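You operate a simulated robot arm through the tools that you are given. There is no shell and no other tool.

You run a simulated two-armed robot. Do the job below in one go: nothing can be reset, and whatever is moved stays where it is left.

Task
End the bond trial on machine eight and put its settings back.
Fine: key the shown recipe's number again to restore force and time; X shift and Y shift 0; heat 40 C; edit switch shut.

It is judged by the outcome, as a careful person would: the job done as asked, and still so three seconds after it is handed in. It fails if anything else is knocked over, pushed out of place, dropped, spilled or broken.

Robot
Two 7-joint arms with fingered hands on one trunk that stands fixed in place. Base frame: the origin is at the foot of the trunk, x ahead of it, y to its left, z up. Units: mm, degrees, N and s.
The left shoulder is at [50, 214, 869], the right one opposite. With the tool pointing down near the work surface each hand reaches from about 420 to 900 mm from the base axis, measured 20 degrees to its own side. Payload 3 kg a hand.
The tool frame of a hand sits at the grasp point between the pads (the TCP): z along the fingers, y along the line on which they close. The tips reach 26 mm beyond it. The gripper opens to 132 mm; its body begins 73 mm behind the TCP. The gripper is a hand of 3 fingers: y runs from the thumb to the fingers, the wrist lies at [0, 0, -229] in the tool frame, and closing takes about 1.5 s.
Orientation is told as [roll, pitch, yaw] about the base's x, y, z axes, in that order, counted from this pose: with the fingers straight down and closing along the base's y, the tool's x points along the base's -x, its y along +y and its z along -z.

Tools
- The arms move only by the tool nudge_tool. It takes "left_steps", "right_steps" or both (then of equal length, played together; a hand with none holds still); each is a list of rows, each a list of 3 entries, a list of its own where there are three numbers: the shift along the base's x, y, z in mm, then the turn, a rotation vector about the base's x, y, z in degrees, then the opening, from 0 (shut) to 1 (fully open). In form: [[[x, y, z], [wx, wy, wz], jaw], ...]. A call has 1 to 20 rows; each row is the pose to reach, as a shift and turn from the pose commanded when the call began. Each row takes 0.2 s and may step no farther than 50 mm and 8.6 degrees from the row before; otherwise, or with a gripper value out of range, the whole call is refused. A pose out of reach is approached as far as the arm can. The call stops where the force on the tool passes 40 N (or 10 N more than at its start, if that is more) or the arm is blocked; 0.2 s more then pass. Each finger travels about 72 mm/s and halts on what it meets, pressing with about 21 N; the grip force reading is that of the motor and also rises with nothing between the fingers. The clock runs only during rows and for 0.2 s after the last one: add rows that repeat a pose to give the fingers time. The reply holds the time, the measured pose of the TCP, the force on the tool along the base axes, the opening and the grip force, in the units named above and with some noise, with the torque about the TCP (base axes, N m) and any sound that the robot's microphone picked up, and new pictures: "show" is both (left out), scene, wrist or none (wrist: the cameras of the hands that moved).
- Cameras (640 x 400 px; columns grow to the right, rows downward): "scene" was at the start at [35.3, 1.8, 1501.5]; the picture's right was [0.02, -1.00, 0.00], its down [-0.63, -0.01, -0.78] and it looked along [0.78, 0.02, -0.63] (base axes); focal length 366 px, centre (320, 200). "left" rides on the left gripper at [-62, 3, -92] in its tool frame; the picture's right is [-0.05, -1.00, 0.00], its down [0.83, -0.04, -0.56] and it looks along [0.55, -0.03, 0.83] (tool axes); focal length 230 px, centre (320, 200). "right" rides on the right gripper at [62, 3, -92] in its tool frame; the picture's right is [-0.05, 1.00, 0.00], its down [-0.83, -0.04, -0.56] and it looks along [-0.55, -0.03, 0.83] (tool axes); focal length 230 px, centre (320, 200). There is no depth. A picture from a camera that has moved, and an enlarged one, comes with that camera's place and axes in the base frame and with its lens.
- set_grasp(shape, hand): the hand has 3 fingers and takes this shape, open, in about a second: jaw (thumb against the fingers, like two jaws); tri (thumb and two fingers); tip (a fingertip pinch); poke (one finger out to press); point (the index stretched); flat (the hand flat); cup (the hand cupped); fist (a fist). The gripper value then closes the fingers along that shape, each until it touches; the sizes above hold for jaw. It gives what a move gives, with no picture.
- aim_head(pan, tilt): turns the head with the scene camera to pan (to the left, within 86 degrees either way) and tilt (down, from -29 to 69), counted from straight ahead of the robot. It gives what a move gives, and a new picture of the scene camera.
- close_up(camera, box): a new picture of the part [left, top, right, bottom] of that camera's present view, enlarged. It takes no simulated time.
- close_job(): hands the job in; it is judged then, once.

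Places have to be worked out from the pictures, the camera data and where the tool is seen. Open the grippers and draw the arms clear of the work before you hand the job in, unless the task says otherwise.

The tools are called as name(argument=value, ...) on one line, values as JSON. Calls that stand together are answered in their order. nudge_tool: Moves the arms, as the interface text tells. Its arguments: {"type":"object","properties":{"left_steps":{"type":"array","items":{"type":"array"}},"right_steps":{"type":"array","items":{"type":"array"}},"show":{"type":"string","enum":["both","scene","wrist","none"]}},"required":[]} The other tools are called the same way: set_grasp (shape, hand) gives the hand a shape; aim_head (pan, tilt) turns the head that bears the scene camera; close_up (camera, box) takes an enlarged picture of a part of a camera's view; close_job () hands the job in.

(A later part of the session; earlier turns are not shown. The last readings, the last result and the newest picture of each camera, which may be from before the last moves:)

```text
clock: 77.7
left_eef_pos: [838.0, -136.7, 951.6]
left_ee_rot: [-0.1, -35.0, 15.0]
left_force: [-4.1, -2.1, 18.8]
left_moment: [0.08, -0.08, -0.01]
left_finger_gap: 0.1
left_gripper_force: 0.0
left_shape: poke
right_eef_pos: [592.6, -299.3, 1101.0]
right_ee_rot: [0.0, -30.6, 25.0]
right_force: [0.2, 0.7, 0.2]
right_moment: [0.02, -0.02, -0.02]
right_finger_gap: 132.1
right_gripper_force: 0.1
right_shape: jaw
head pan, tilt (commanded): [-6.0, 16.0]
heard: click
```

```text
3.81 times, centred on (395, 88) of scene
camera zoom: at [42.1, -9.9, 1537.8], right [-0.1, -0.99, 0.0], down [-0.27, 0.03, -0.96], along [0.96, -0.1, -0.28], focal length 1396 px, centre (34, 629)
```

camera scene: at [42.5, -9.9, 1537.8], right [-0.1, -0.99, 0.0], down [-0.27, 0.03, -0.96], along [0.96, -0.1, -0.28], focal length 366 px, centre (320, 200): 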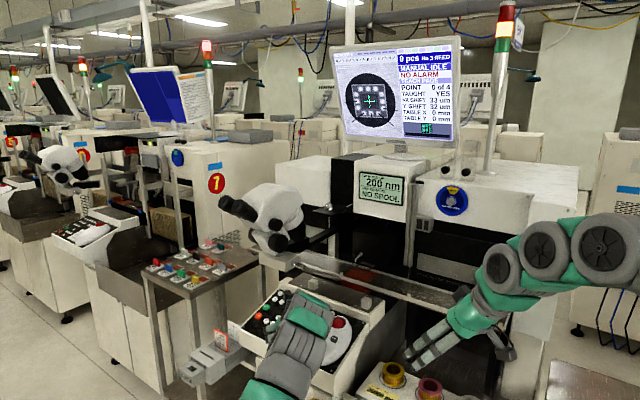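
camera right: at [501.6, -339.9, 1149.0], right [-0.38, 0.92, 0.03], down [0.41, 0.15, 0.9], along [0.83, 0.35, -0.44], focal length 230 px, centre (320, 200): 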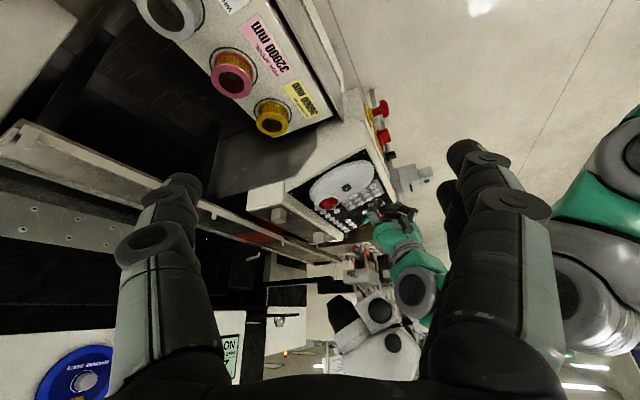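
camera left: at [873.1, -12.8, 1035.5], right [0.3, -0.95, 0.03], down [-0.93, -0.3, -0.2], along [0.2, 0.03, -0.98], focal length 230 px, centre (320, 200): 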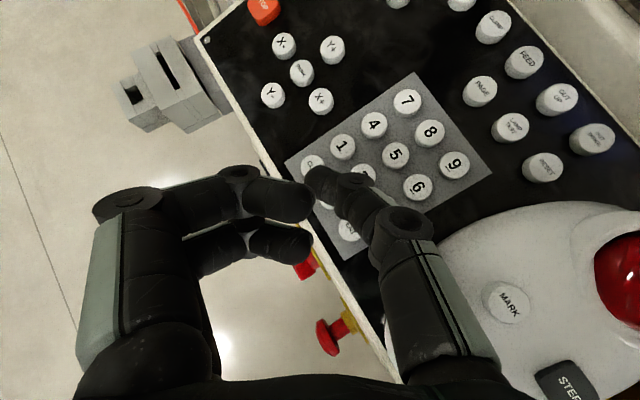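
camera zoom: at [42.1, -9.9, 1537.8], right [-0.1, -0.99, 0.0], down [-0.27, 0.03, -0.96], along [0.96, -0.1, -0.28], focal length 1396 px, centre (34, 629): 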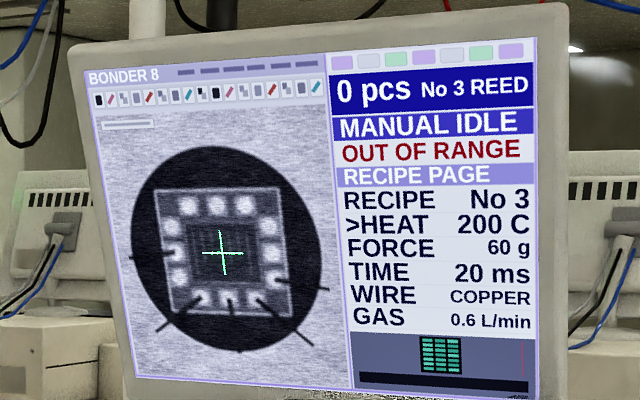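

Cursor on HEAT again. I retrace the earlier path to the hover above key 4.

nudge_tool(left_steps=[[[0, 3, 20], [0, 0, 0], 1], [[3, 8, 50], [0, 0, 0], 1], [[20, 28, 70], [0.34, -1.15, 0.3], 1], [[42, 52, 72], [1.0, -3.45, 0.9], 1], [[64, 76, 62], [1.9, -6.3, 1.65], 1], [[85, 96, 42], [2.7, -9.2, 2.4], 1], [[98, 106, 15], [3.4, -11.5, 3], 1], [[101.4, 107, -10.7], [3.4, -11.5, 3], 1], [[101.4, 107, -10.7], [3.4, -11.5, 3], 1]], show="none")

close_up(camera="left", box=[220, 80, 480, 280])

```text
clock: 79.7
left_eef_pos: [941.9, -31.0, 940.0]
left_ee_rot: [0.0, -47.0, 18.0]
left_force: [-0.7, -0.1, 0.7]
left_moment: [-0.01, 0.02, 0.0]
left_finger_gap: 0.0
left_gripper_force: 0.0
left_shape: poke
right_eef_pos: [593.0, -301.3, 1100.7]
right_ee_rot: [0.1, -30.5, 25.0]
right_force: [-0.1, 0.0, 0.7]
right_moment: [0.02, 0.01, 0.04]
right_finger_gap: 131.7
right_gripper_force: 0.1
right_shape: jaw
head pan, tilt (commanded): [-6.0, 16.0]
```

```text
2.00 times, centred on (350, 180) of left
camera zoom: at [915.9, -35.3, 1048.1], right [0.34, -0.94, 0.04], down [-0.91, -0.34, -0.23], along [0.23, 0.04, -0.97], focal length 460 px, centre (260, 240)
```

zoom: 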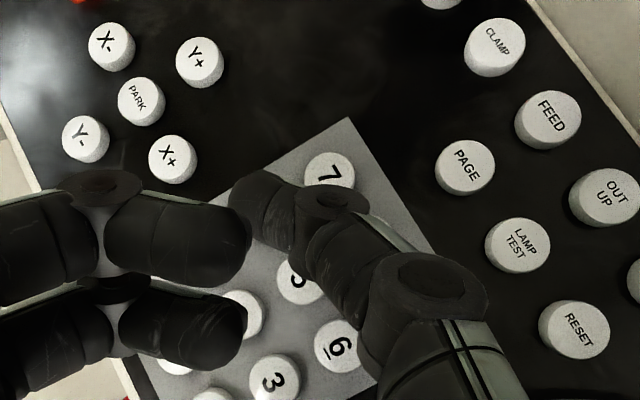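

The hover is about 6 mm off from last time in y; I correct for it and press 4.

nudge_tool(left_steps=[[[3, 0.5, -6], [0, 0, 0], 1], [[5.2, -0.6, -14.9], [0, 0, 0], 1], [[6.4, -1.6, -19.7], [0, 0, 0], 1], [[6.9, -2.1, -21.6], [0, 0, 0], 1], [[7.1, -2.3, -22.6], [0, 0, 0], 1], [[7.1, -2.3, -22.6], [0, 0, 0], 1]], show="none")

close_up(camera="scene", box=[330, 35, 460, 140])

```text
clock: 81.1
left_eef_pos: [948.1, -31.4, 919.7]
left_ee_rot: [0.0, -46.8, 18.0]
left_force: [-1.8, -0.7, 5.6]
left_moment: [0.04, -0.01, -0.02]
left_finger_gap: 0.0
left_gripper_force: 0.1
left_shape: poke
right_eef_pos: [593.2, -300.0, 1100.7]
right_ee_rot: [0.0, -30.5, 25.0]
right_force: [-0.2, -0.5, -0.6]
right_moment: [-0.03, 0.01, 0.03]
right_finger_gap: 131.9
right_gripper_force: 0.0
right_shape: jaw
head pan, tilt (commanded): [-6.0, 16.0]
heard: click
```

```text
3.81 times, centred on (395, 88) of scene
camera zoom: at [42.3, -10.0, 1537.8], right [-0.1, -0.99, 0.0], down [-0.27, 0.03, -0.96], along [0.96, -0.1, -0.28], focal length 1396 px, centre (34, 629)
```

zoom: 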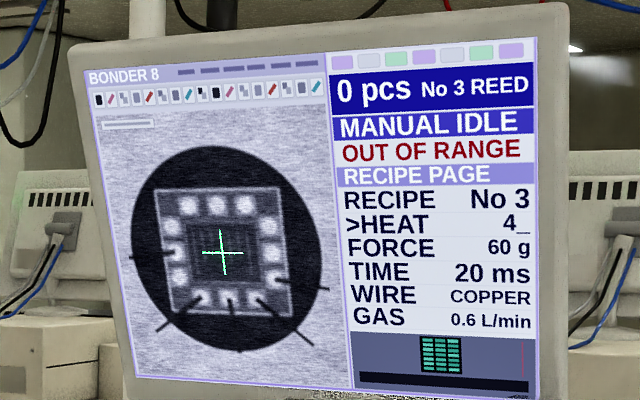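

"4_" again. This time I lift straight up well clear first, reduce the yaw, and only then move above 0, so any reach trouble happens in free air.

nudge_tool(left_steps=[[[0, 0, 10], [0, 0, 0], 1], [[-1, -3, 30], [0, 0, 0], 1], [[-3, -6, 52], [0, 0, 0], 1], [[-5, -8, 65], [-0.3, 1.2, -2.5], 1], [[-8, -8, 68], [-0.6, 2.5, -5], 1], [[-12, -5, 68], [-1.1, 4.9, -10], 1], [[-12, -5, 68], [-1.1, 4.9, -10], 1]], show="none")

close_up(camera="left", box=[160, 50, 480, 270])

close_up(camera="scene", box=[330, 35, 460, 140])

```text
clock: 82.7
left_eef_pos: [935.8, -36.1, 985.0]
left_ee_rot: [0.0, -41.8, 7.9]
left_force: [-0.1, 0.8, 0.4]
left_moment: [0.01, -0.01, 0.0]
left_finger_gap: 0.1
left_gripper_force: 0.1
left_shape: poke
right_eef_pos: [592.6, -299.5, 1101.3]
right_ee_rot: [0.0, -30.5, 25.0]
right_force: [0.3, 0.1, -1.3]
right_moment: [-0.01, 0.01, 0.0]
right_finger_gap: 131.7
right_gripper_force: 0.0
right_shape: jaw
head pan, tilt (commanded): [-6.0, 16.0]
```

```text
1.82 times, centred on (320, 160) of left
camera zoom: at [920.9, -35.3, 1095.3], right [0.18, -0.98, 0.03], down [-0.97, -0.18, -0.14], along [0.14, -0.01, -0.99], focal length 418 px, centre (320, 273)
```

zoom: 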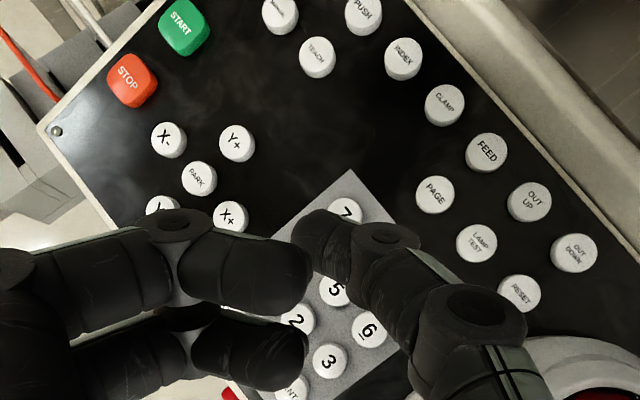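

```text
3.81 times, centred on (395, 88) of scene
camera zoom: at [42.5, -10.0, 1537.8], right [-0.1, -0.99, 0.0], down [-0.27, 0.03, -0.96], along [0.96, -0.1, -0.28], focal length 1396 px, centre (34, 629)
```

zoom: 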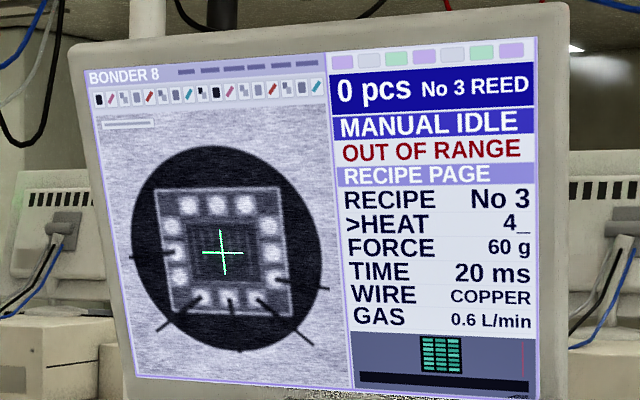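

No reach trouble here. I move on to a hover about 45 mm above key 0.

nudge_tool(left_steps=[[[-15, 5, -5], [0, 0, 0], 1], [[-28, 14, -15], [0, 0, 0], 1], [[-38, 22, -28], [0, 0, 0], 1], [[-40.6, 24.1, -35], [0, 0, 0], 1], [[-40.6, 24.1, -35], [0, 0, 0], 1]], show="none")

close_up(camera="left", box=[220, 80, 480, 280])

```text
clock: 83.9
left_eef_pos: [903.3, -17.1, 958.3]
left_ee_rot: [0.0, -41.9, 7.9]
left_force: [-0.1, 0.3, -0.2]
left_moment: [-0.02, -0.02, -0.01]
left_finger_gap: 0.1
left_gripper_force: 0.0
left_shape: poke
left hand out of reach, approached as far as the arm can: row 3, 4, 5
right_eef_pos: [592.7, -300.4, 1101.0]
right_ee_rot: [0.0, -30.6, 25.1]
right_force: [-0.7, 0.3, 0.1]
right_moment: [-0.04, -0.01, 0.0]
right_finger_gap: 131.6
right_gripper_force: 0.0
right_shape: jaw
head pan, tilt (commanded): [-6.0, 16.0]
```

```text
2.00 times, centred on (350, 180) of left
camera zoom: at [886.6, -14.7, 1068.0], right [0.18, -0.98, 0.03], down [-0.97, -0.18, -0.14], along [0.15, -0.01, -0.99], focal length 460 px, centre (260, 240)
```

zoom: 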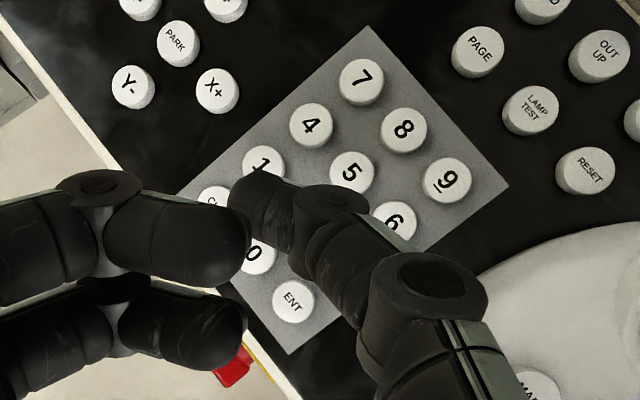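

The arm again stops short of that spot with this yaw. I take the yaw out to 0 here, which should ease the wrist, and then check.

nudge_tool(left_steps=[[[0, 0, 0], [0, 0, -3], 1], [[0, 0, 0], [0, 0, -6], 1], [[0, 0, 0], [0, 0, -8], 1], [[-1, 1, -10], [0, 0, -8], 1], [[-1, 1, -10], [0, 0, -8], 1]], show="none")

close_up(camera="left", box=[220, 80, 480, 280])

```text
clock: 85.1
left_eef_pos: [899.2, -13.2, 947.9]
left_ee_rot: [0.0, -41.8, 0.0]
left_force: [-0.3, 0.4, -0.6]
left_moment: [-0.03, 0.01, -0.01]
left_finger_gap: 0.0
left_gripper_force: 0.1
left_shape: poke
left hand out of reach, approached as far as the arm can: row 1, 2
right_eef_pos: [593.0, -300.5, 1100.7]
right_ee_rot: [0.1, -30.6, 25.0]
right_force: [-0.3, 0.7, -0.3]
right_moment: [-0.02, 0.02, 0.0]
right_finger_gap: 131.8
right_gripper_force: 0.0
right_shape: jaw
head pan, tilt (commanded): [-6.0, 16.0]
```

```text
2.00 times, centred on (350, 180) of left
camera zoom: at [885.4, -10.6, 1057.7], right [0.04, -1.0, 0.03], down [-0.99, -0.04, -0.14], along [0.14, -0.03, -0.99], focal length 460 px, centre (260, 240)
```

zoom: 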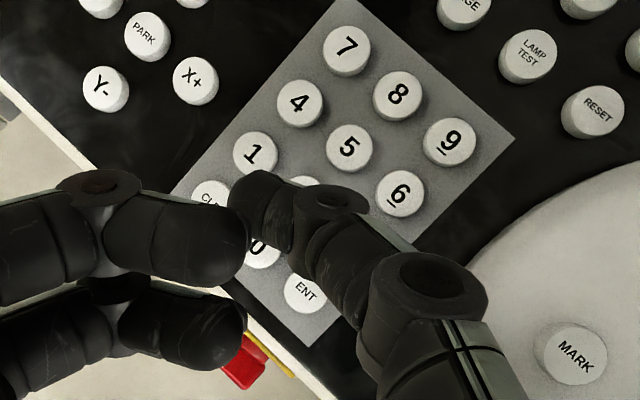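

No flags with yaw 0. Key 0 is just under the tip; I go down halfway first to make sure the arm follows.

nudge_tool(left_steps=[[[-1, -0.3, -10], [0, 0, 0], 1], [[-2, -0.7, -20], [0, 0, 0], 1], [[-2.7, -1, -29], [0, 0, 0], 1], [[-2.7, -1, -29], [0, 0, 0], 1]], show="none")

close_up(camera="left", box=[220, 80, 480, 280])

close_up(camera="right", box=[350, 150, 430, 220])

```text
clock: 86.1
left_eef_pos: [899.5, -16.4, 918.2]
left_ee_rot: [0.0, -41.7, 0.0]
left_force: [0.8, -0.6, 1.4]
left_moment: [0.0, 0.0, -0.01]
left_finger_gap: 0.1
left_gripper_force: 0.2
left_shape: poke
right_eef_pos: [593.0, -299.5, 1099.4]
right_ee_rot: [-0.1, -30.5, 25.0]
right_force: [-0.2, 0.4, 0.2]
right_moment: [0.0, 0.02, 0.0]
right_finger_gap: 131.9
right_gripper_force: 0.0
right_shape: jaw
head pan, tilt (commanded): [-6.0, 16.0]
```

```text
2.00 times, centred on (350, 180) of left
camera zoom: at [883.0, -12.1, 1028.7], right [0.04, -1.0, 0.03], down [-0.99, -0.04, -0.14], along [0.14, -0.03, -0.99], focal length 460 px, centre (260, 240)
```

zoom: 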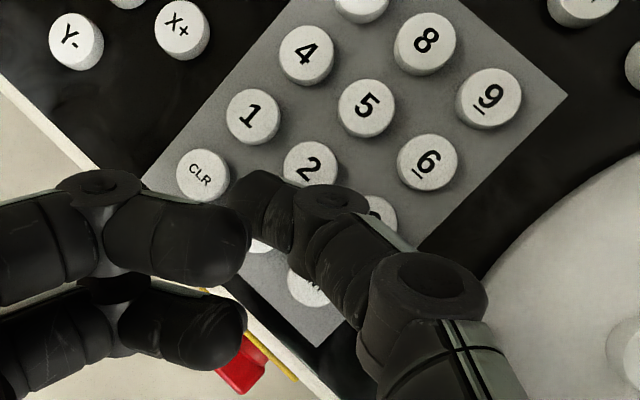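

```text
5.71 times, centred on (390, 185) of right
camera zoom: at [501.5, -339.6, 1149.2], right [-0.38, 0.92, 0.03], down [0.41, 0.14, 0.9], along [0.83, 0.35, -0.44], focal length 1315 px, centre (-80, 286)
```

zoom: 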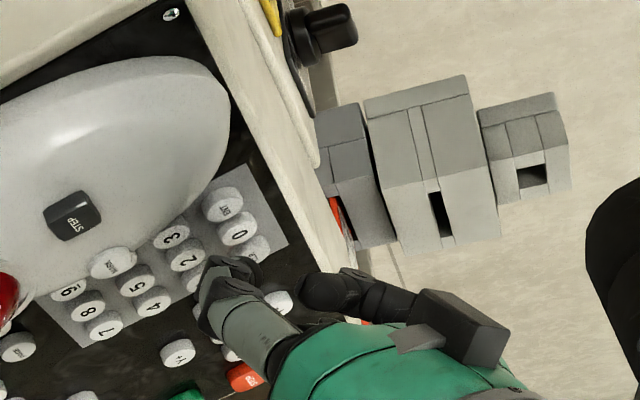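

The arm follows and the tip is over 0. I complete the press.

nudge_tool(left_steps=[[[-0.4, 0, -8], [0, 0, 0], 1], [[-0.6, 0, -12], [0, 0, 0], 1], [[-0.8, 0.1, -14.5], [0, 0, 0], 1], [[-0.8, 0.1, -15.8], [0, 0, 0], 1], [[-0.8, 0.1, -16.4], [0, 0, 0], 1], [[-0.8, 0.1, -16.4], [0, 0, 0], 1]], show="none")

close_up(camera="scene", box=[330, 35, 460, 140])

```text
clock: 87.5
left_eef_pos: [901.0, -13.9, 904.4]
left_ee_rot: [0.2, -41.7, -0.1]
left_force: [-5.0, -0.8, 28.8]
left_moment: [0.2, -0.25, 0.0]
left_finger_gap: 0.1
left_gripper_force: 0.0
left_shape: poke
left hand out of reach, approached as far as the arm can: row 3, 4
right_eef_pos: [594.1, -300.0, 1099.7]
right_ee_rot: [0.0, -30.5, 25.1]
right_force: [-0.3, 0.3, -0.7]
right_moment: [-0.01, 0.0, -0.03]
right_finger_gap: 131.9
right_gripper_force: 0.0
right_shape: jaw
head pan, tilt (commanded): [-6.0, 16.0]
heard: click
```

```text
3.81 times, centred on (395, 88) of scene
camera zoom: at [41.9, -9.9, 1537.8], right [-0.1, -0.99, 0.0], down [-0.27, 0.03, -0.96], along [0.96, -0.1, -0.28], focal length 1396 px, centre (34, 629)
```

zoom: 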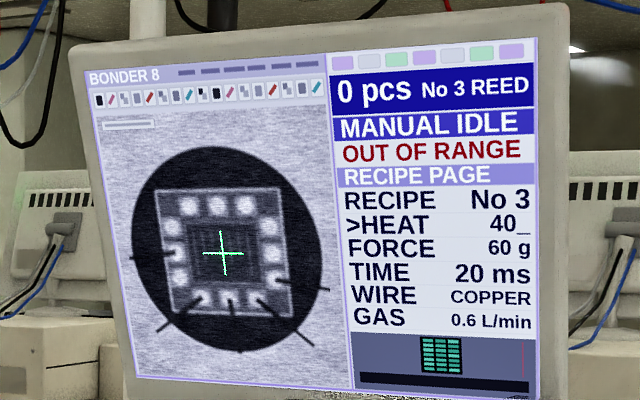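

HEAT shows "40_". I lift straight up first, checking that the arm follows.

nudge_tool(left_steps=[[[0, 0, 8], [0, 0, 0], 1], [[0, -1, 20], [0, 0, 0], 1], [[0, -4, 38], [0, 0, 0], 1], [[0, -8, 50], [0, 0, 0], 1], [[0, -8, 50], [0, 0, 0], 1]], show="none")

close_up(camera="left", box=[220, 80, 480, 280])

close_up(camera="scene", box=[330, 35, 460, 140])

```text
clock: 88.7
left_eef_pos: [897.6, -23.1, 951.6]
left_ee_rot: [0.1, -41.8, 0.0]
left_force: [-0.6, 0.3, -0.8]
left_moment: [0.05, -0.02, 0.02]
left_finger_gap: 0.0
left_gripper_force: 0.1
left_shape: poke
right_eef_pos: [593.2, -298.9, 1100.7]
right_ee_rot: [0.0, -30.5, 25.1]
right_force: [-0.1, 0.1, -0.5]
right_moment: [-0.01, 0.01, -0.02]
right_finger_gap: 131.7
right_gripper_force: 0.1
right_shape: jaw
head pan, tilt (commanded): [-6.0, 16.0]
```

```text
2.00 times, centred on (350, 180) of left
camera zoom: at [881.9, -19.3, 1061.3], right [0.04, -1.0, 0.03], down [-0.99, -0.04, -0.14], along [0.14, -0.03, -0.99], focal length 460 px, centre (260, 240)
```

zoom: 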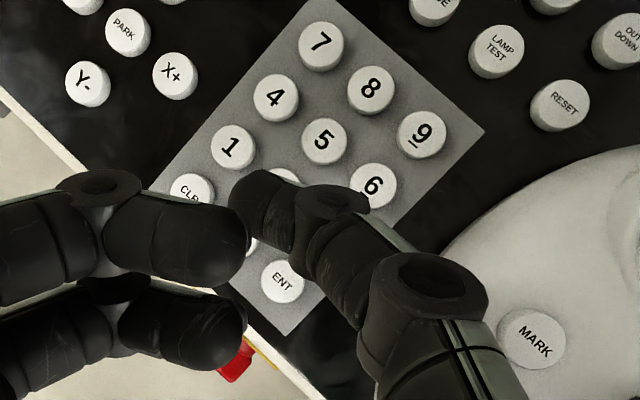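

```text
3.81 times, centred on (395, 88) of scene
camera zoom: at [42.5, -10.0, 1537.8], right [-0.1, -0.99, 0.0], down [-0.27, 0.03, -0.96], along [0.96, -0.1, -0.28], focal length 1396 px, centre (34, 629)
```

zoom: 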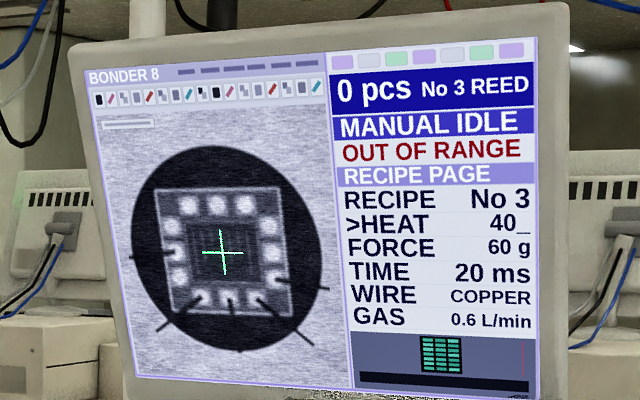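

Still "40_". I pitch back to the steeper 60° pose and move to a hover above ENT.

nudge_tool(left_steps=[[[-6, -6, 0], [0, 4, 0], 1], [[-12, -10, -3], [0, 8, 0], 1], [[-16, -11, -10], [0, 12, 0], 1], [[-17.3, -10, -19], [0, 12, 0], 1], [[-17.3, -10, -19], [0, 12, 0], 1]], show="none")

close_up(camera="left", box=[220, 80, 480, 280])

```text
clock: 89.9
left_eef_pos: [881.1, -32.1, 933.9]
left_ee_rot: [0.1, -29.9, 0.0]
left_force: [0.6, 0.0, 0.3]
left_moment: [-0.01, 0.04, -0.03]
left_finger_gap: 0.2
left_gripper_force: 0.1
left_shape: poke
right_eef_pos: [593.2, -299.6, 1100.4]
right_ee_rot: [0.0, -30.6, 25.0]
right_force: [-0.3, -0.5, 0.4]
right_moment: [-0.01, -0.03, -0.01]
right_finger_gap: 131.9
right_gripper_force: 0.0
right_shape: jaw
head pan, tilt (commanded): [-6.0, 16.0]
```

```text
2.00 times, centred on (350, 180) of left
camera zoom: at [888.5, -29.1, 1044.5], right [0.05, -1.0, 0.03], down [-1.0, -0.04, 0.07], along [-0.07, -0.03, -1.0], focal length 460 px, centre (260, 240)
```

zoom: 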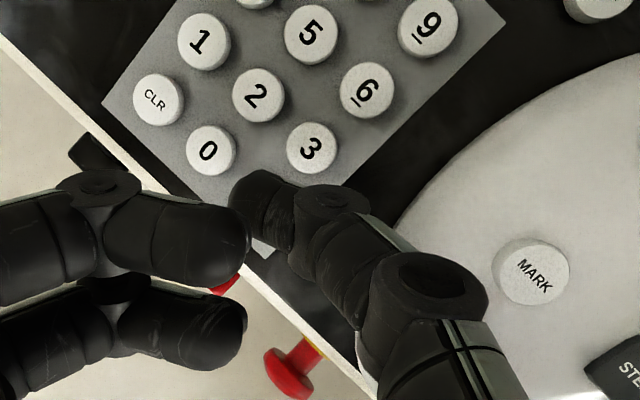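

ENT is right below the tip. I press it.

nudge_tool(left_steps=[[[0.5, -1, -12], [0, 0, 0], 1], [[1, -2, -21], [0, 0, 0], 1], [[1.3, -2.5, -26], [0, 0, 0], 1], [[1.5, -2.7, -28.3], [0, 0, 0], 1], [[1.5, -2.7, -29.5], [0, 0, 0], 1], [[1.5, -2.7, -29.5], [0, 0, 0], 1]], show="none")

close_up(camera="scene", box=[330, 35, 460, 140])

```text
clock: 91.3
left_eef_pos: [882.1, -37.4, 903.8]
left_ee_rot: [0.0, -30.0, 0.0]
left_force: [-1.7, -3.6, 32.6]
left_moment: [0.19, -0.32, 0.01]
left_finger_gap: 0.0
left_gripper_force: 0.0
left_shape: poke
right_eef_pos: [592.8, -299.9, 1099.9]
right_ee_rot: [0.0, -30.5, 25.0]
right_force: [0.0, 0.4, 0.8]
right_moment: [0.02, -0.04, 0.01]
right_finger_gap: 131.8
right_gripper_force: 0.1
right_shape: jaw
head pan, tilt (commanded): [-6.0, 16.0]
heard: click
```

```text
3.81 times, centred on (395, 88) of scene
camera zoom: at [41.9, -10.0, 1537.8], right [-0.1, -0.99, 0.0], down [-0.27, 0.03, -0.96], along [0.96, -0.1, -0.28], focal length 1396 px, centre (34, 629)
```

zoom: 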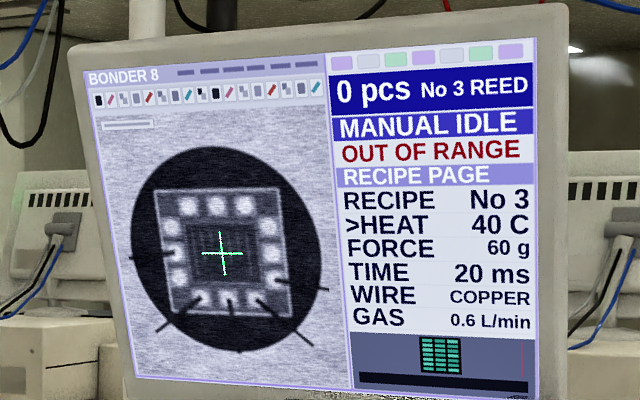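

HEAT is now 40 C with FORCE 60 g and TIME 20 ms. The "OUT OF RANGE" message that my empty ENT raised still shows, so I'll clear it with RESET; first I move to a hover above RESET (about [954.5, -122, 917]).

nudge_tool(left_steps=[[[-2, 1, 18], [0, 0, 0], 1], [[-2, -5, 50], [0, 0, 0], 1], [[10, -22, 80], [0, 0, 0], 1], [[25, -45, 92], [0, -4, 0], 1], [[40, -65, 90], [0, -8, 0], 1], [[50, -78, 80], [0, -13, 0], 1], [[52.2, -81.7, 62], [0, -13, 0], 1], [[52.2, -81.7, 62], [0, -13, 0], 1]], show="none")

close_up(camera="left", box=[220, 80, 480, 280])

close_up(camera="right", box=[310, 150, 420, 230])

```text
clock: 93.1
left_eef_pos: [933.8, -116.2, 966.0]
left_ee_rot: [0.2, -42.9, -0.1]
left_force: [-0.6, 0.1, -0.2]
left_moment: [-0.01, 0.05, -0.01]
left_finger_gap: 0.0
left_gripper_force: 0.0
left_shape: poke
right_eef_pos: [592.6, -300.7, 1100.9]
right_ee_rot: [0.0, -30.5, 24.9]
right_force: [0.4, 0.9, 0.1]
right_moment: [0.0, -0.01, 0.02]
right_finger_gap: 132.1
right_gripper_force: 0.1
right_shape: jaw
head pan, tilt (commanded): [-6.0, 16.0]
```

```text
2.00 times, centred on (350, 180) of left
camera zoom: at [916.4, -112.7, 1075.1], right [0.04, -1.0, 0.03], down [-0.99, -0.04, -0.16], along [0.16, -0.03, -0.99], focal length 460 px, centre (260, 240)
```

zoom: 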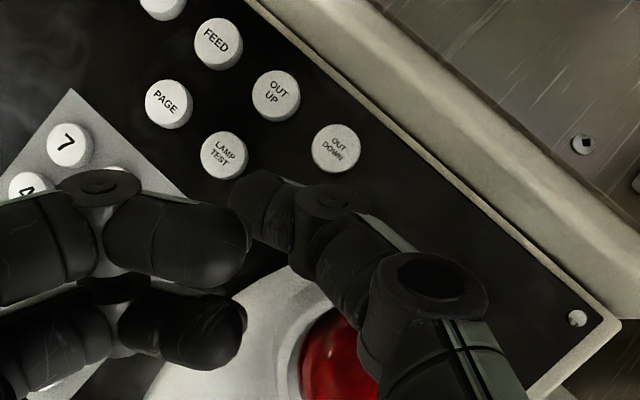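

```text
5.00 times, centred on (365, 190) of right
camera zoom: at [501.5, -339.6, 1149.2], right [-0.38, 0.92, 0.03], down [0.41, 0.14, 0.9], along [0.83, 0.35, -0.44], focal length 1150 px, centre (95, 250)
```

zoom: 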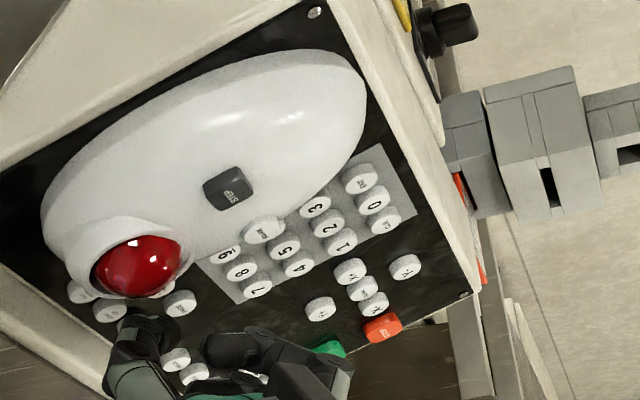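

RESET should lie just under and right of the thumb tip; I press it along the panel normal.

nudge_tool(left_steps=[[[3.5, -3.7, -12], [0, 0, 0], 1], [[6, -6.3, -19.8], [0, 0, 0], 1], [[7.2, -7.4, -24.6], [0, 0, 0], 1], [[7.7, -7.9, -26.5], [0, 0, 0], 1], [[8, -8.1, -27.4], [0, 0, 0], 1], [[8, -8.1, -27.4], [0, 0, 0], 1]], show="none")

close_up(camera="scene", box=[330, 35, 460, 140])

close_up(camera="right", box=[310, 150, 420, 230])

```text
clock: 94.5
left_eef_pos: [943.0, -124.8, 940.8]
left_ee_rot: [-0.1, -43.0, 0.1]
left_force: [4.6, 3.5, 20.0]
left_moment: [-0.56, 0.37, 0.06]
left_finger_gap: 0.0
left_gripper_force: 0.0
left_shape: poke
right_eef_pos: [593.1, -300.5, 1100.5]
right_ee_rot: [0.0, -30.5, 24.9]
right_force: [-1.0, 0.0, -0.5]
right_moment: [-0.01, -0.02, 0.01]
right_finger_gap: 131.8
right_gripper_force: 0.1
right_shape: jaw
head pan, tilt (commanded): [-6.0, 16.0]
```

```text
3.81 times, centred on (395, 88) of scene
camera zoom: at [42.2, -9.8, 1537.8], right [-0.1, -0.99, 0.0], down [-0.27, 0.03, -0.96], along [0.96, -0.1, -0.28], focal length 1396 px, centre (34, 629)
```

zoom: 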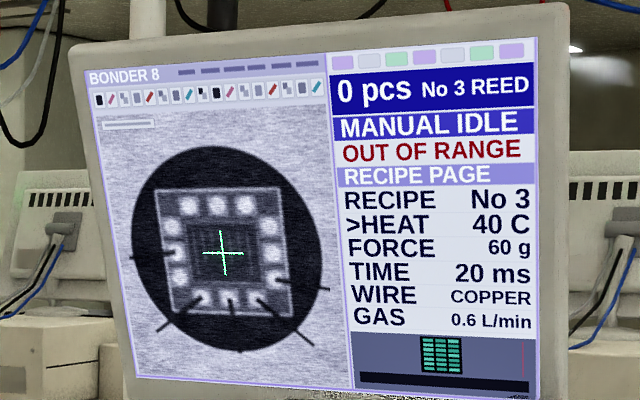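

```text
5.00 times, centred on (365, 190) of right
camera zoom: at [501.3, -339.4, 1149.3], right [-0.38, 0.92, 0.03], down [0.41, 0.14, 0.9], along [0.83, 0.35, -0.44], focal length 1150 px, centre (95, 250)
```

zoom: 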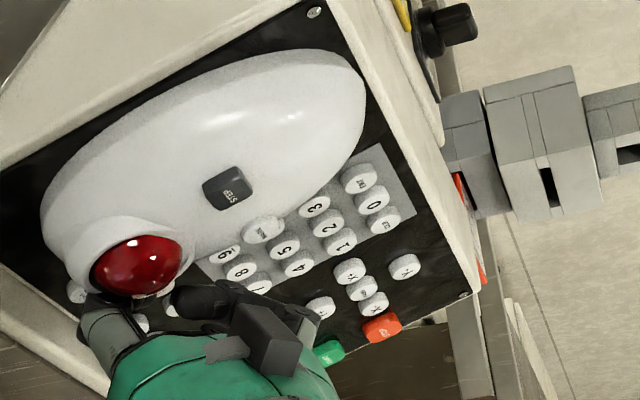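

No click: the torque shows the thumb's middle joint rests on the trackball housing instead. I back off and re-approach with a roll that raises the thumb side.

nudge_tool(left_steps=[[[-3, 3, 12], [0, 0, 0], 1], [[-7, 8, 28], [0, 0, 0], 1], [[-6, 10, 32], [-4, 1.5, -0.1], 1], [[-4.8, 10.6, 29.6], [-8, 3, -0.2], 1], [[-4.8, 10.6, 29.6], [-8, 3, -0.2], 1]], show="none")

close_up(camera="left", box=[220, 80, 480, 280])

close_up(camera="scene", box=[330, 35, 460, 140])

```text
clock: 95.7
left_eef_pos: [937.3, -114.5, 968.3]
left_ee_rot: [-10.2, -39.2, 6.6]
left_force: [0.9, 0.4, 0.3]
left_moment: [0.02, 0.01, 0.01]
left_finger_gap: 0.0
left_gripper_force: 0.1
left_shape: poke
right_eef_pos: [594.1, -300.4, 1100.4]
right_ee_rot: [0.0, -30.5, 25.0]
right_force: [0.2, 0.3, -0.5]
right_moment: [0.02, -0.01, 0.0]
right_finger_gap: 131.9
right_gripper_force: 0.0
right_shape: jaw
head pan, tilt (commanded): [-6.0, 16.0]
```

```text
2.00 times, centred on (350, 180) of left
camera zoom: at [925.3, -96.0, 1077.4], right [0.04, -0.98, 0.17], down [-0.99, -0.06, -0.1], along [0.11, -0.17, -0.98], focal length 460 px, centre (260, 240)
```

zoom: 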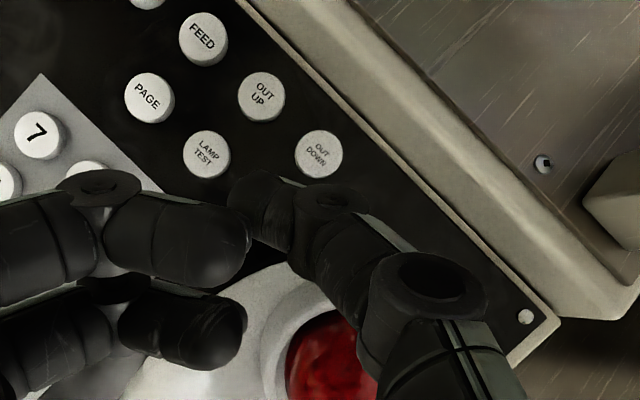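

```text
3.81 times, centred on (395, 88) of scene
camera zoom: at [42.5, -10.0, 1537.8], right [-0.1, -0.99, 0.0], down [-0.27, 0.03, -0.96], along [0.96, -0.1, -0.28], focal length 1396 px, centre (34, 629)
```

zoom: 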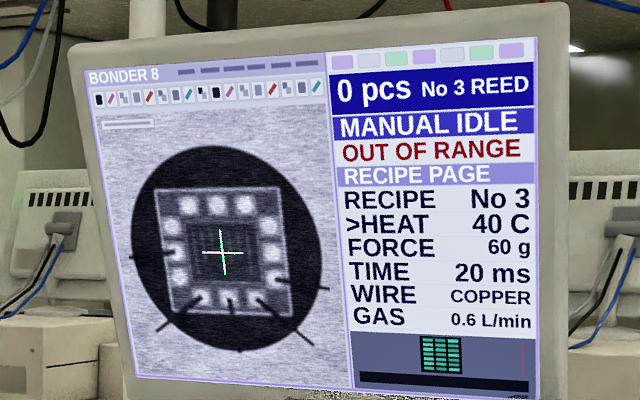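

The thumb side is higher now and the tip is aligned with RESET's upper-left part. I press again gently.

nudge_tool(left_steps=[[[3, -2.5, -12], [0, 0, 0], 1], [[5.3, -3.9, -21], [0, 0, 0], 1], [[6.4, -4.8, -26.2], [0, 0, 0], 1], [[6.9, -5.2, -28.2], [0, 0, 0], 1], [[7.2, -5.4, -29.2], [0, 0, 0], 1], [[7.2, -5.4, -29.2], [0, 0, 0], 1]], show="none")

close_up(camera="scene", box=[330, 35, 460, 140])

close_up(camera="left", box=[220, 80, 480, 280])

```text
clock: 97.1
left_eef_pos: [944.4, -121.0, 938.2]
left_ee_rot: [-10.3, -39.4, 6.6]
left_force: [0.5, 0.5, 3.5]
left_moment: [0.03, -0.04, 0.02]
left_finger_gap: 0.0
left_gripper_force: 0.1
left_shape: poke
right_eef_pos: [592.6, -300.0, 1101.0]
right_ee_rot: [0.0, -30.5, 25.0]
right_force: [-0.4, 0.0, 0.5]
right_moment: [-0.04, -0.02, 0.01]
right_finger_gap: 132.1
right_gripper_force: 0.1
right_shape: jaw
head pan, tilt (commanded): [-6.0, 16.0]
heard: click
```

```text
3.81 times, centred on (395, 88) of scene
camera zoom: at [42.4, -9.9, 1537.8], right [-0.1, -0.99, 0.0], down [-0.27, 0.03, -0.96], along [0.96, -0.1, -0.28], focal length 1396 px, centre (34, 629)
```

zoom: 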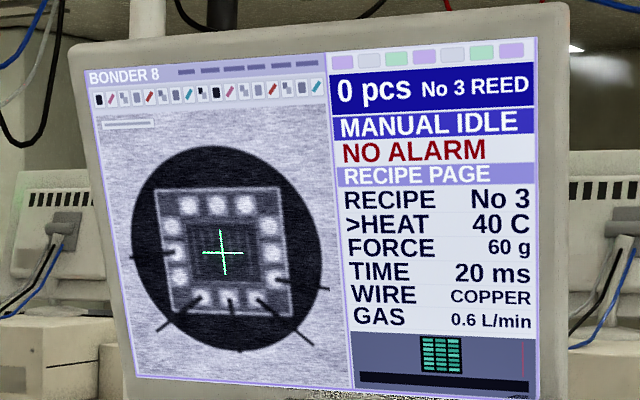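

```text
2.00 times, centred on (350, 180) of left
camera zoom: at [933.2, -101.6, 1047.8], right [0.04, -0.98, 0.17], down [-0.99, -0.06, -0.1], along [0.11, -0.17, -0.98], focal length 460 px, centre (260, 240)
```

zoom: 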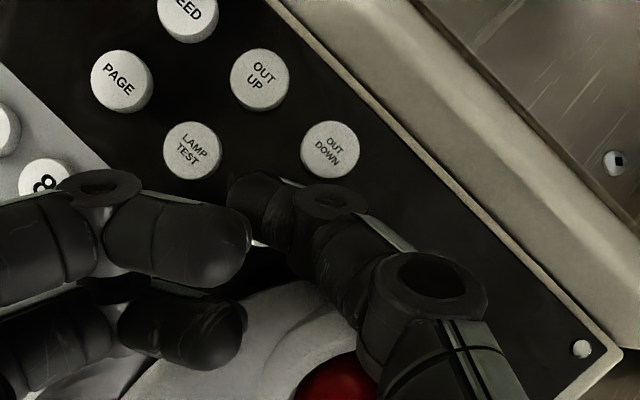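

NO ALARM again. I now return to PAGE to look at the TEACH page once more and to bring up the page that shows the lock.

nudge_tool(left_steps=[[[-3, 3, 14], [0, 0, 0], 1], [[-6, 8, 38], [0, 0, 0], 1], [[5, 25, 46], [1.2, -2, 0.2], 1], [[20, 37, 38], [2.4, -4, 0.45], 1], [[31.5, 42.7, 20], [3, -5, 0.57], 1], [[31.5, 42.7, 16.1], [3, -5, 0.57], 1], [[31.5, 42.7, 16.1], [3, -5, 0.57], 1]], show="none")

close_up(camera="left", box=[220, 80, 480, 280])

```text
clock: 98.7
left_eef_pos: [976.7, -78.2, 955.3]
left_ee_rot: [-7.1, -44.7, 4.9]
left_force: [0.1, -0.5, -0.5]
left_moment: [0.0, 0.0, -0.02]
left_finger_gap: 0.0
left_gripper_force: 0.2
left_shape: poke
right_eef_pos: [592.6, -300.1, 1099.6]
right_ee_rot: [0.0, -30.5, 25.0]
right_force: [0.5, 0.7, 0.1]
right_moment: [-0.02, 0.0, -0.02]
right_finger_gap: 131.8
right_gripper_force: 0.1
right_shape: jaw
head pan, tilt (commanded): [-6.0, 16.0]
```

```text
2.00 times, centred on (350, 180) of left
camera zoom: at [955.4, -65.0, 1063.8], right [0.04, -0.99, 0.12], down [-0.98, -0.06, -0.19], along [0.19, -0.11, -0.97], focal length 460 px, centre (260, 240)
```

zoom: 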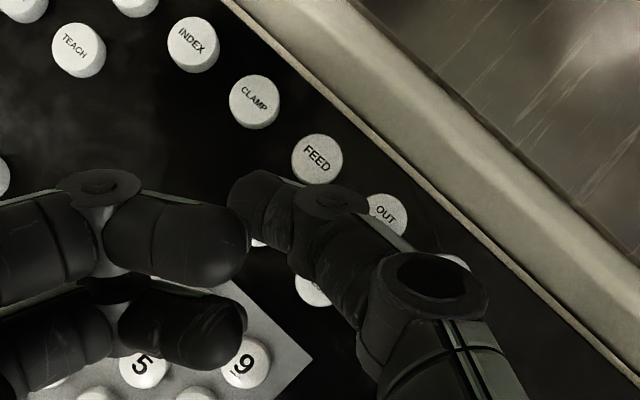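

Aligned over PAGE; I press it.

nudge_tool(left_steps=[[[2.8, -1.6, -13], [0, 0, 0], 1], [[3.8, -2.2, -17.6], [0, 0, 0], 1], [[4.3, -2.5, -20], [0, 0, 0], 1], [[4.6, -2.7, -21.1], [0, 0, 0], 1], [[4.6, -2.7, -21.1], [0, 0, 0], 1]], show="none")

close_up(camera="scene", box=[330, 35, 460, 140])

```text
clock: 99.9
left_eef_pos: [980.6, -83.0, 938.0]
left_ee_rot: [-7.1, -44.9, 5.0]
left_force: [-6.5, -3.2, 29.3]
left_moment: [-0.01, -0.3, -0.04]
left_finger_gap: 0.2
left_gripper_force: 0.1
left_shape: poke
right_eef_pos: [592.7, -300.1, 1099.8]
right_ee_rot: [-0.1, -30.5, 25.0]
right_force: [-0.1, 0.7, 0.2]
right_moment: [0.02, 0.03, 0.0]
right_finger_gap: 131.9
right_gripper_force: 0.1
right_shape: jaw
head pan, tilt (commanded): [-6.0, 16.0]
heard: click
```

```text
3.81 times, centred on (395, 88) of scene
camera zoom: at [41.8, -10.0, 1537.8], right [-0.1, -0.99, 0.0], down [-0.27, 0.03, -0.96], along [0.96, -0.1, -0.28], focal length 1396 px, centre (34, 629)
```

zoom: 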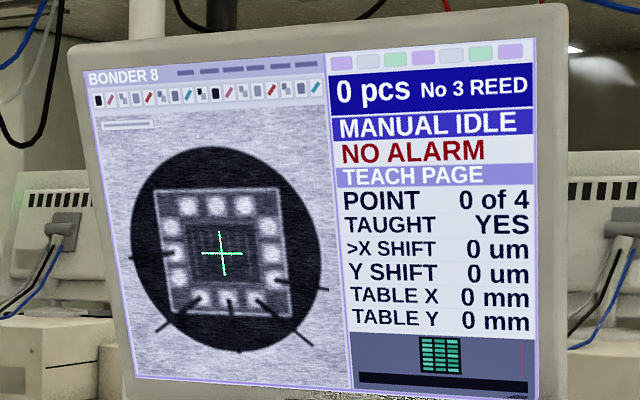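

Both shifts read 0 um and the taught points and table are unchanged. One more PAGE press shows the lock line.

nudge_tool(left_steps=[[[-3, 2.7, 12], [0, 0, 0], 1], [[-3, 2.7, 12], [0, 0, 0], 1], [[-1, 0.9, 4], [0, 0, 0], 1], [[0, 0.5, 0.6], [0, 0, 0], 1], [[0, 0.5, 0.6], [0, 0, 0], 1]], show="none")

close_up(camera="scene", box=[330, 35, 460, 140])

```text
clock: 101.1
left_eef_pos: [980.4, -80.2, 936.2]
left_ee_rot: [-7.1, -44.7, 5.1]
left_force: [-7.0, -0.2, 17.3]
left_moment: [0.01, -0.11, 0.02]
left_finger_gap: 0.0
left_gripper_force: 0.0
left_shape: poke
right_eef_pos: [593.7, -300.6, 1100.8]
right_ee_rot: [-0.1, -30.5, 25.1]
right_force: [0.1, -0.4, 0.8]
right_moment: [0.0, 0.04, 0.01]
right_finger_gap: 132.1
right_gripper_force: 0.0
right_shape: jaw
head pan, tilt (commanded): [-6.0, 16.0]
heard: click
```

```text
3.81 times, centred on (395, 88) of scene
camera zoom: at [42.0, -9.9, 1537.8], right [-0.1, -0.99, 0.0], down [-0.27, 0.03, -0.96], along [0.96, -0.1, -0.28], focal length 1396 px, centre (34, 629)
```

zoom: 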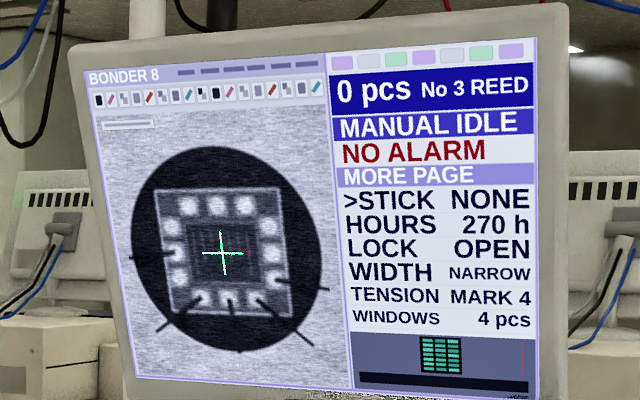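

LOCK reads OPEN, as the edit switch still is. The keyed settings are done, so I lift off the console and draw the left hand back to a free spot before turning to the EDIT switch.

nudge_tool(left_steps=[[[-5, 5, 20], [0, 0, 0], 1], [[-15, 8, 45], [0, 0, 0], 1], [[-50, 10, 60], [0, 0, 0], 1], [[-90, 15, 70], [1.2, 0, 0], 1], [[-130, 25, 75], [2.5, 0, 0], 1], [[-170, 40, 80], [5, 0, 0], 1], [[-210, 60, 80], [5, 0, 0], 1], [[-245, 85, 75], [5, 0, 0], 1], [[-275, 115, 65], [5, 0, 0], 1], [[-300, 150, 50], [5, 0, 0], 1], [[-300, 150, 50], [5, 0, 0], 1]])

```text
clock: 103.5
left_eef_pos: [681.2, 68.0, 984.4]
left_ee_rot: [0.1, -45.0, -0.1]
left_force: [0.3, 0.2, -0.2]
left_moment: [-0.03, 0.0, -0.02]
left_finger_gap: 0.0
left_gripper_force: 0.1
left_shape: poke
right_eef_pos: [592.1, -299.1, 1100.0]
right_ee_rot: [0.1, -30.5, 25.0]
right_force: [0.1, -0.1, -0.3]
right_moment: [0.0, -0.02, -0.03]
right_finger_gap: 132.2
right_gripper_force: 0.1
right_shape: jaw
head pan, tilt (commanded): [-6.0, 16.0]
camera scene: at [42.4, -9.9, 1537.8], right [-0.1, -0.99, 0.0], down [-0.27, 0.03, -0.96], along [0.96, -0.1, -0.28], focal length 366 px, centre (320, 200)
camera left: at [659.0, 72.0, 1093.9], right [0.04, -1.0, 0.04], down [-0.98, -0.04, -0.19], along [0.2, -0.03, -0.98], focal length 230 px, centre (320, 200)
```

scene: 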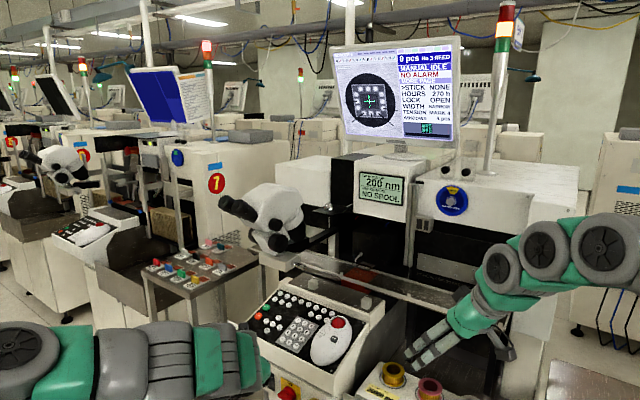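
left: 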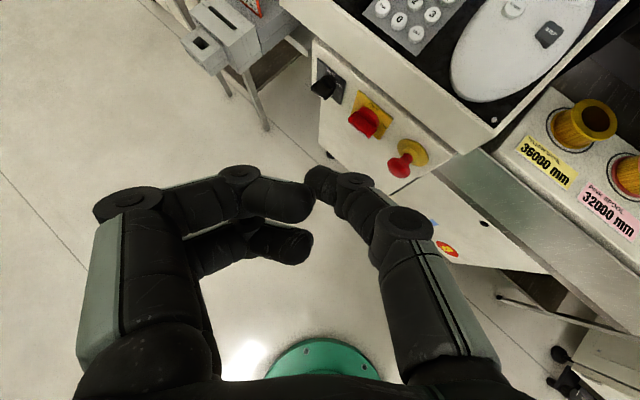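

The left camera now sees the front switches. I zoom in on them from this side and from the head.

close_up(camera="left", box=[290, 50, 390, 130])

close_up(camera="left", box=[180, 0, 320, 110])

aim_head(pan=-3, tilt=36)

close_up(camera="scene", box=[270, 210, 310, 240])

close_up(camera="scene", box=[190, 150, 350, 270])

```text
5.00 times, centred on (340, 90) of left
camera zoom: at [659.0, 72.0, 1093.9], right [0.04, -1.0, 0.04], down [-0.98, -0.04, -0.19], along [0.2, -0.03, -0.98], focal length 1150 px, centre (220, 750)
```

zoom: 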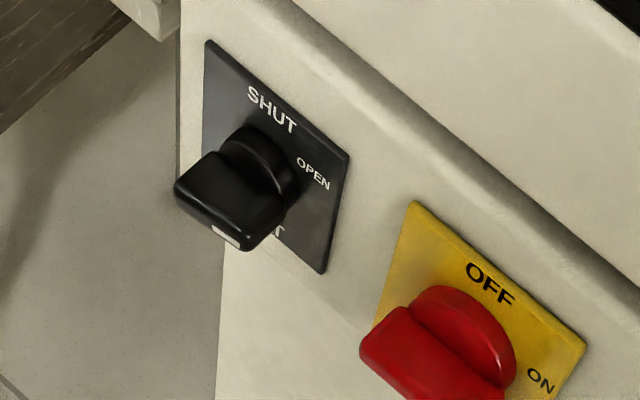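

```text
3.64 times, centred on (250, 55) of left
camera zoom: at [659.0, 72.0, 1093.9], right [0.04, -1.0, 0.04], down [-0.98, -0.04, -0.19], along [0.2, -0.03, -0.98], focal length 837 px, centre (574, 727)
```

zoom: 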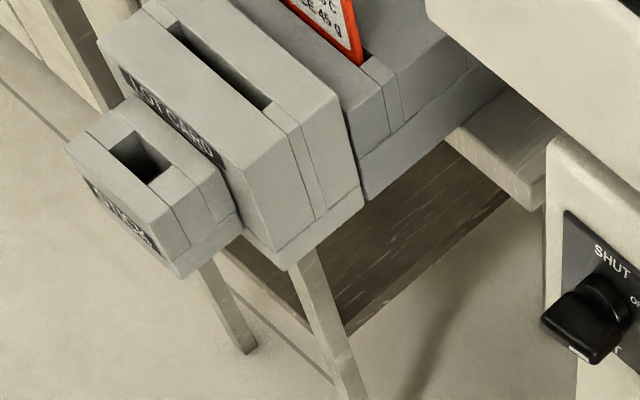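

```text
clock: 104.3
left_eef_pos: [681.8, 69.3, 983.8]
left_ee_rot: [0.2, -44.9, -0.1]
left_force: [0.4, 0.1, 0.0]
left_moment: [-0.03, 0.02, 0.02]
left_finger_gap: 0.0
left_gripper_force: 0.1
left_shape: poke
right_eef_pos: [591.9, -300.5, 1100.2]
right_ee_rot: [0.0, -30.5, 25.0]
right_force: [-0.3, 0.0, 0.4]
right_moment: [0.03, 0.01, 0.0]
right_finger_gap: 131.8
right_gripper_force: 0.0
right_shape: jaw
head pan, tilt (commanded): [-3.0, 36.0]
camera scene: at [37.0, -4.8, 1506.0], right [-0.05, -1.0, 0.0], down [-0.59, 0.03, -0.81], along [0.81, -0.04, -0.59], focal length 366 px, centre (320, 200)
```

scene: 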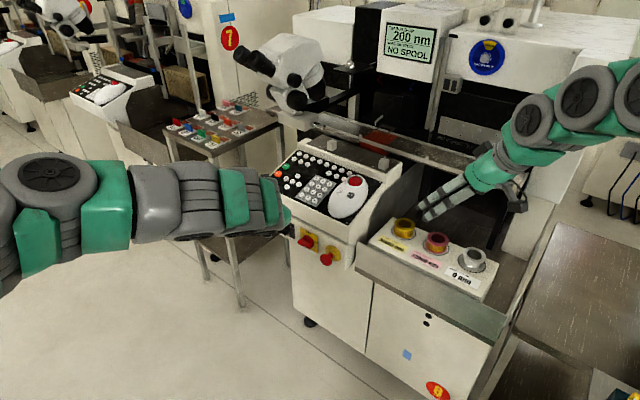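

```text
13.33 times, centred on (290, 225) of scene
camera zoom: at [37.0, -4.8, 1506.0], right [-0.05, -1.0, 0.0], down [-0.59, 0.03, -0.81], along [0.81, -0.04, -0.59], focal length 4884 px, centre (720, -133)
```

zoom: 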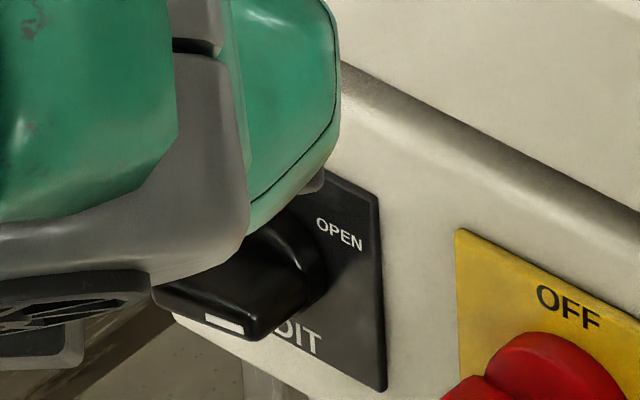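

```text
3.33 times, centred on (270, 210) of scene
camera zoom: at [37.0, -4.8, 1506.0], right [-0.05, -1.0, 0.0], down [-0.59, 0.03, -0.81], along [0.81, -0.04, -0.59], focal length 1221 px, centre (487, 167)
```

zoom: 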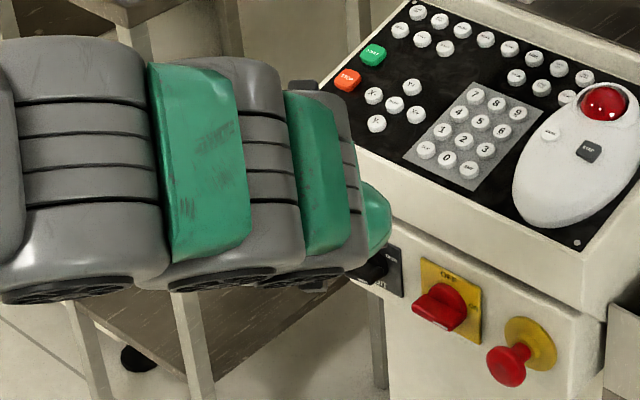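

I take a right-camera close-up of the EDIT switch too, to pin down its place from three sides.

close_up(camera="right", box=[365, 135, 415, 175])

close_up(camera="left", box=[305, 60, 355, 110])

```text
10.00 times, centred on (390, 155) of right
camera zoom: at [501.5, -339.6, 1149.2], right [-0.38, 0.92, 0.03], down [0.41, 0.14, 0.9], along [0.83, 0.35, -0.44], focal length 2301 px, centre (-380, 650)
```

zoom: 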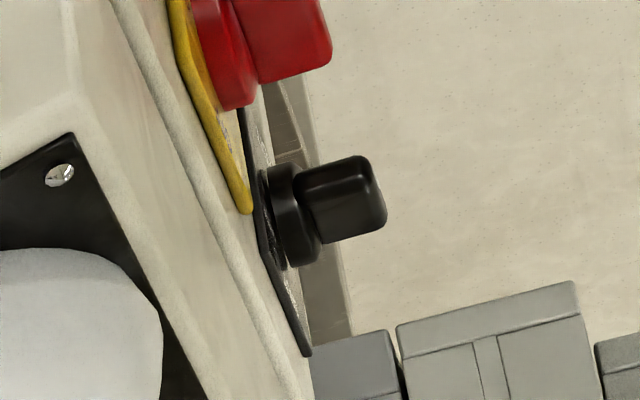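

```text
8.00 times, centred on (330, 85) of left
camera zoom: at [659.8, 72.4, 1093.3], right [0.04, -1.0, 0.04], down [-0.98, -0.04, -0.19], along [0.19, -0.03, -0.98], focal length 1841 px, centre (240, 1120)
```

zoom: 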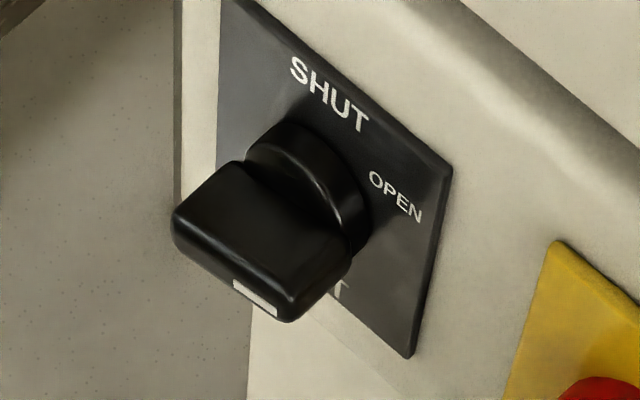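

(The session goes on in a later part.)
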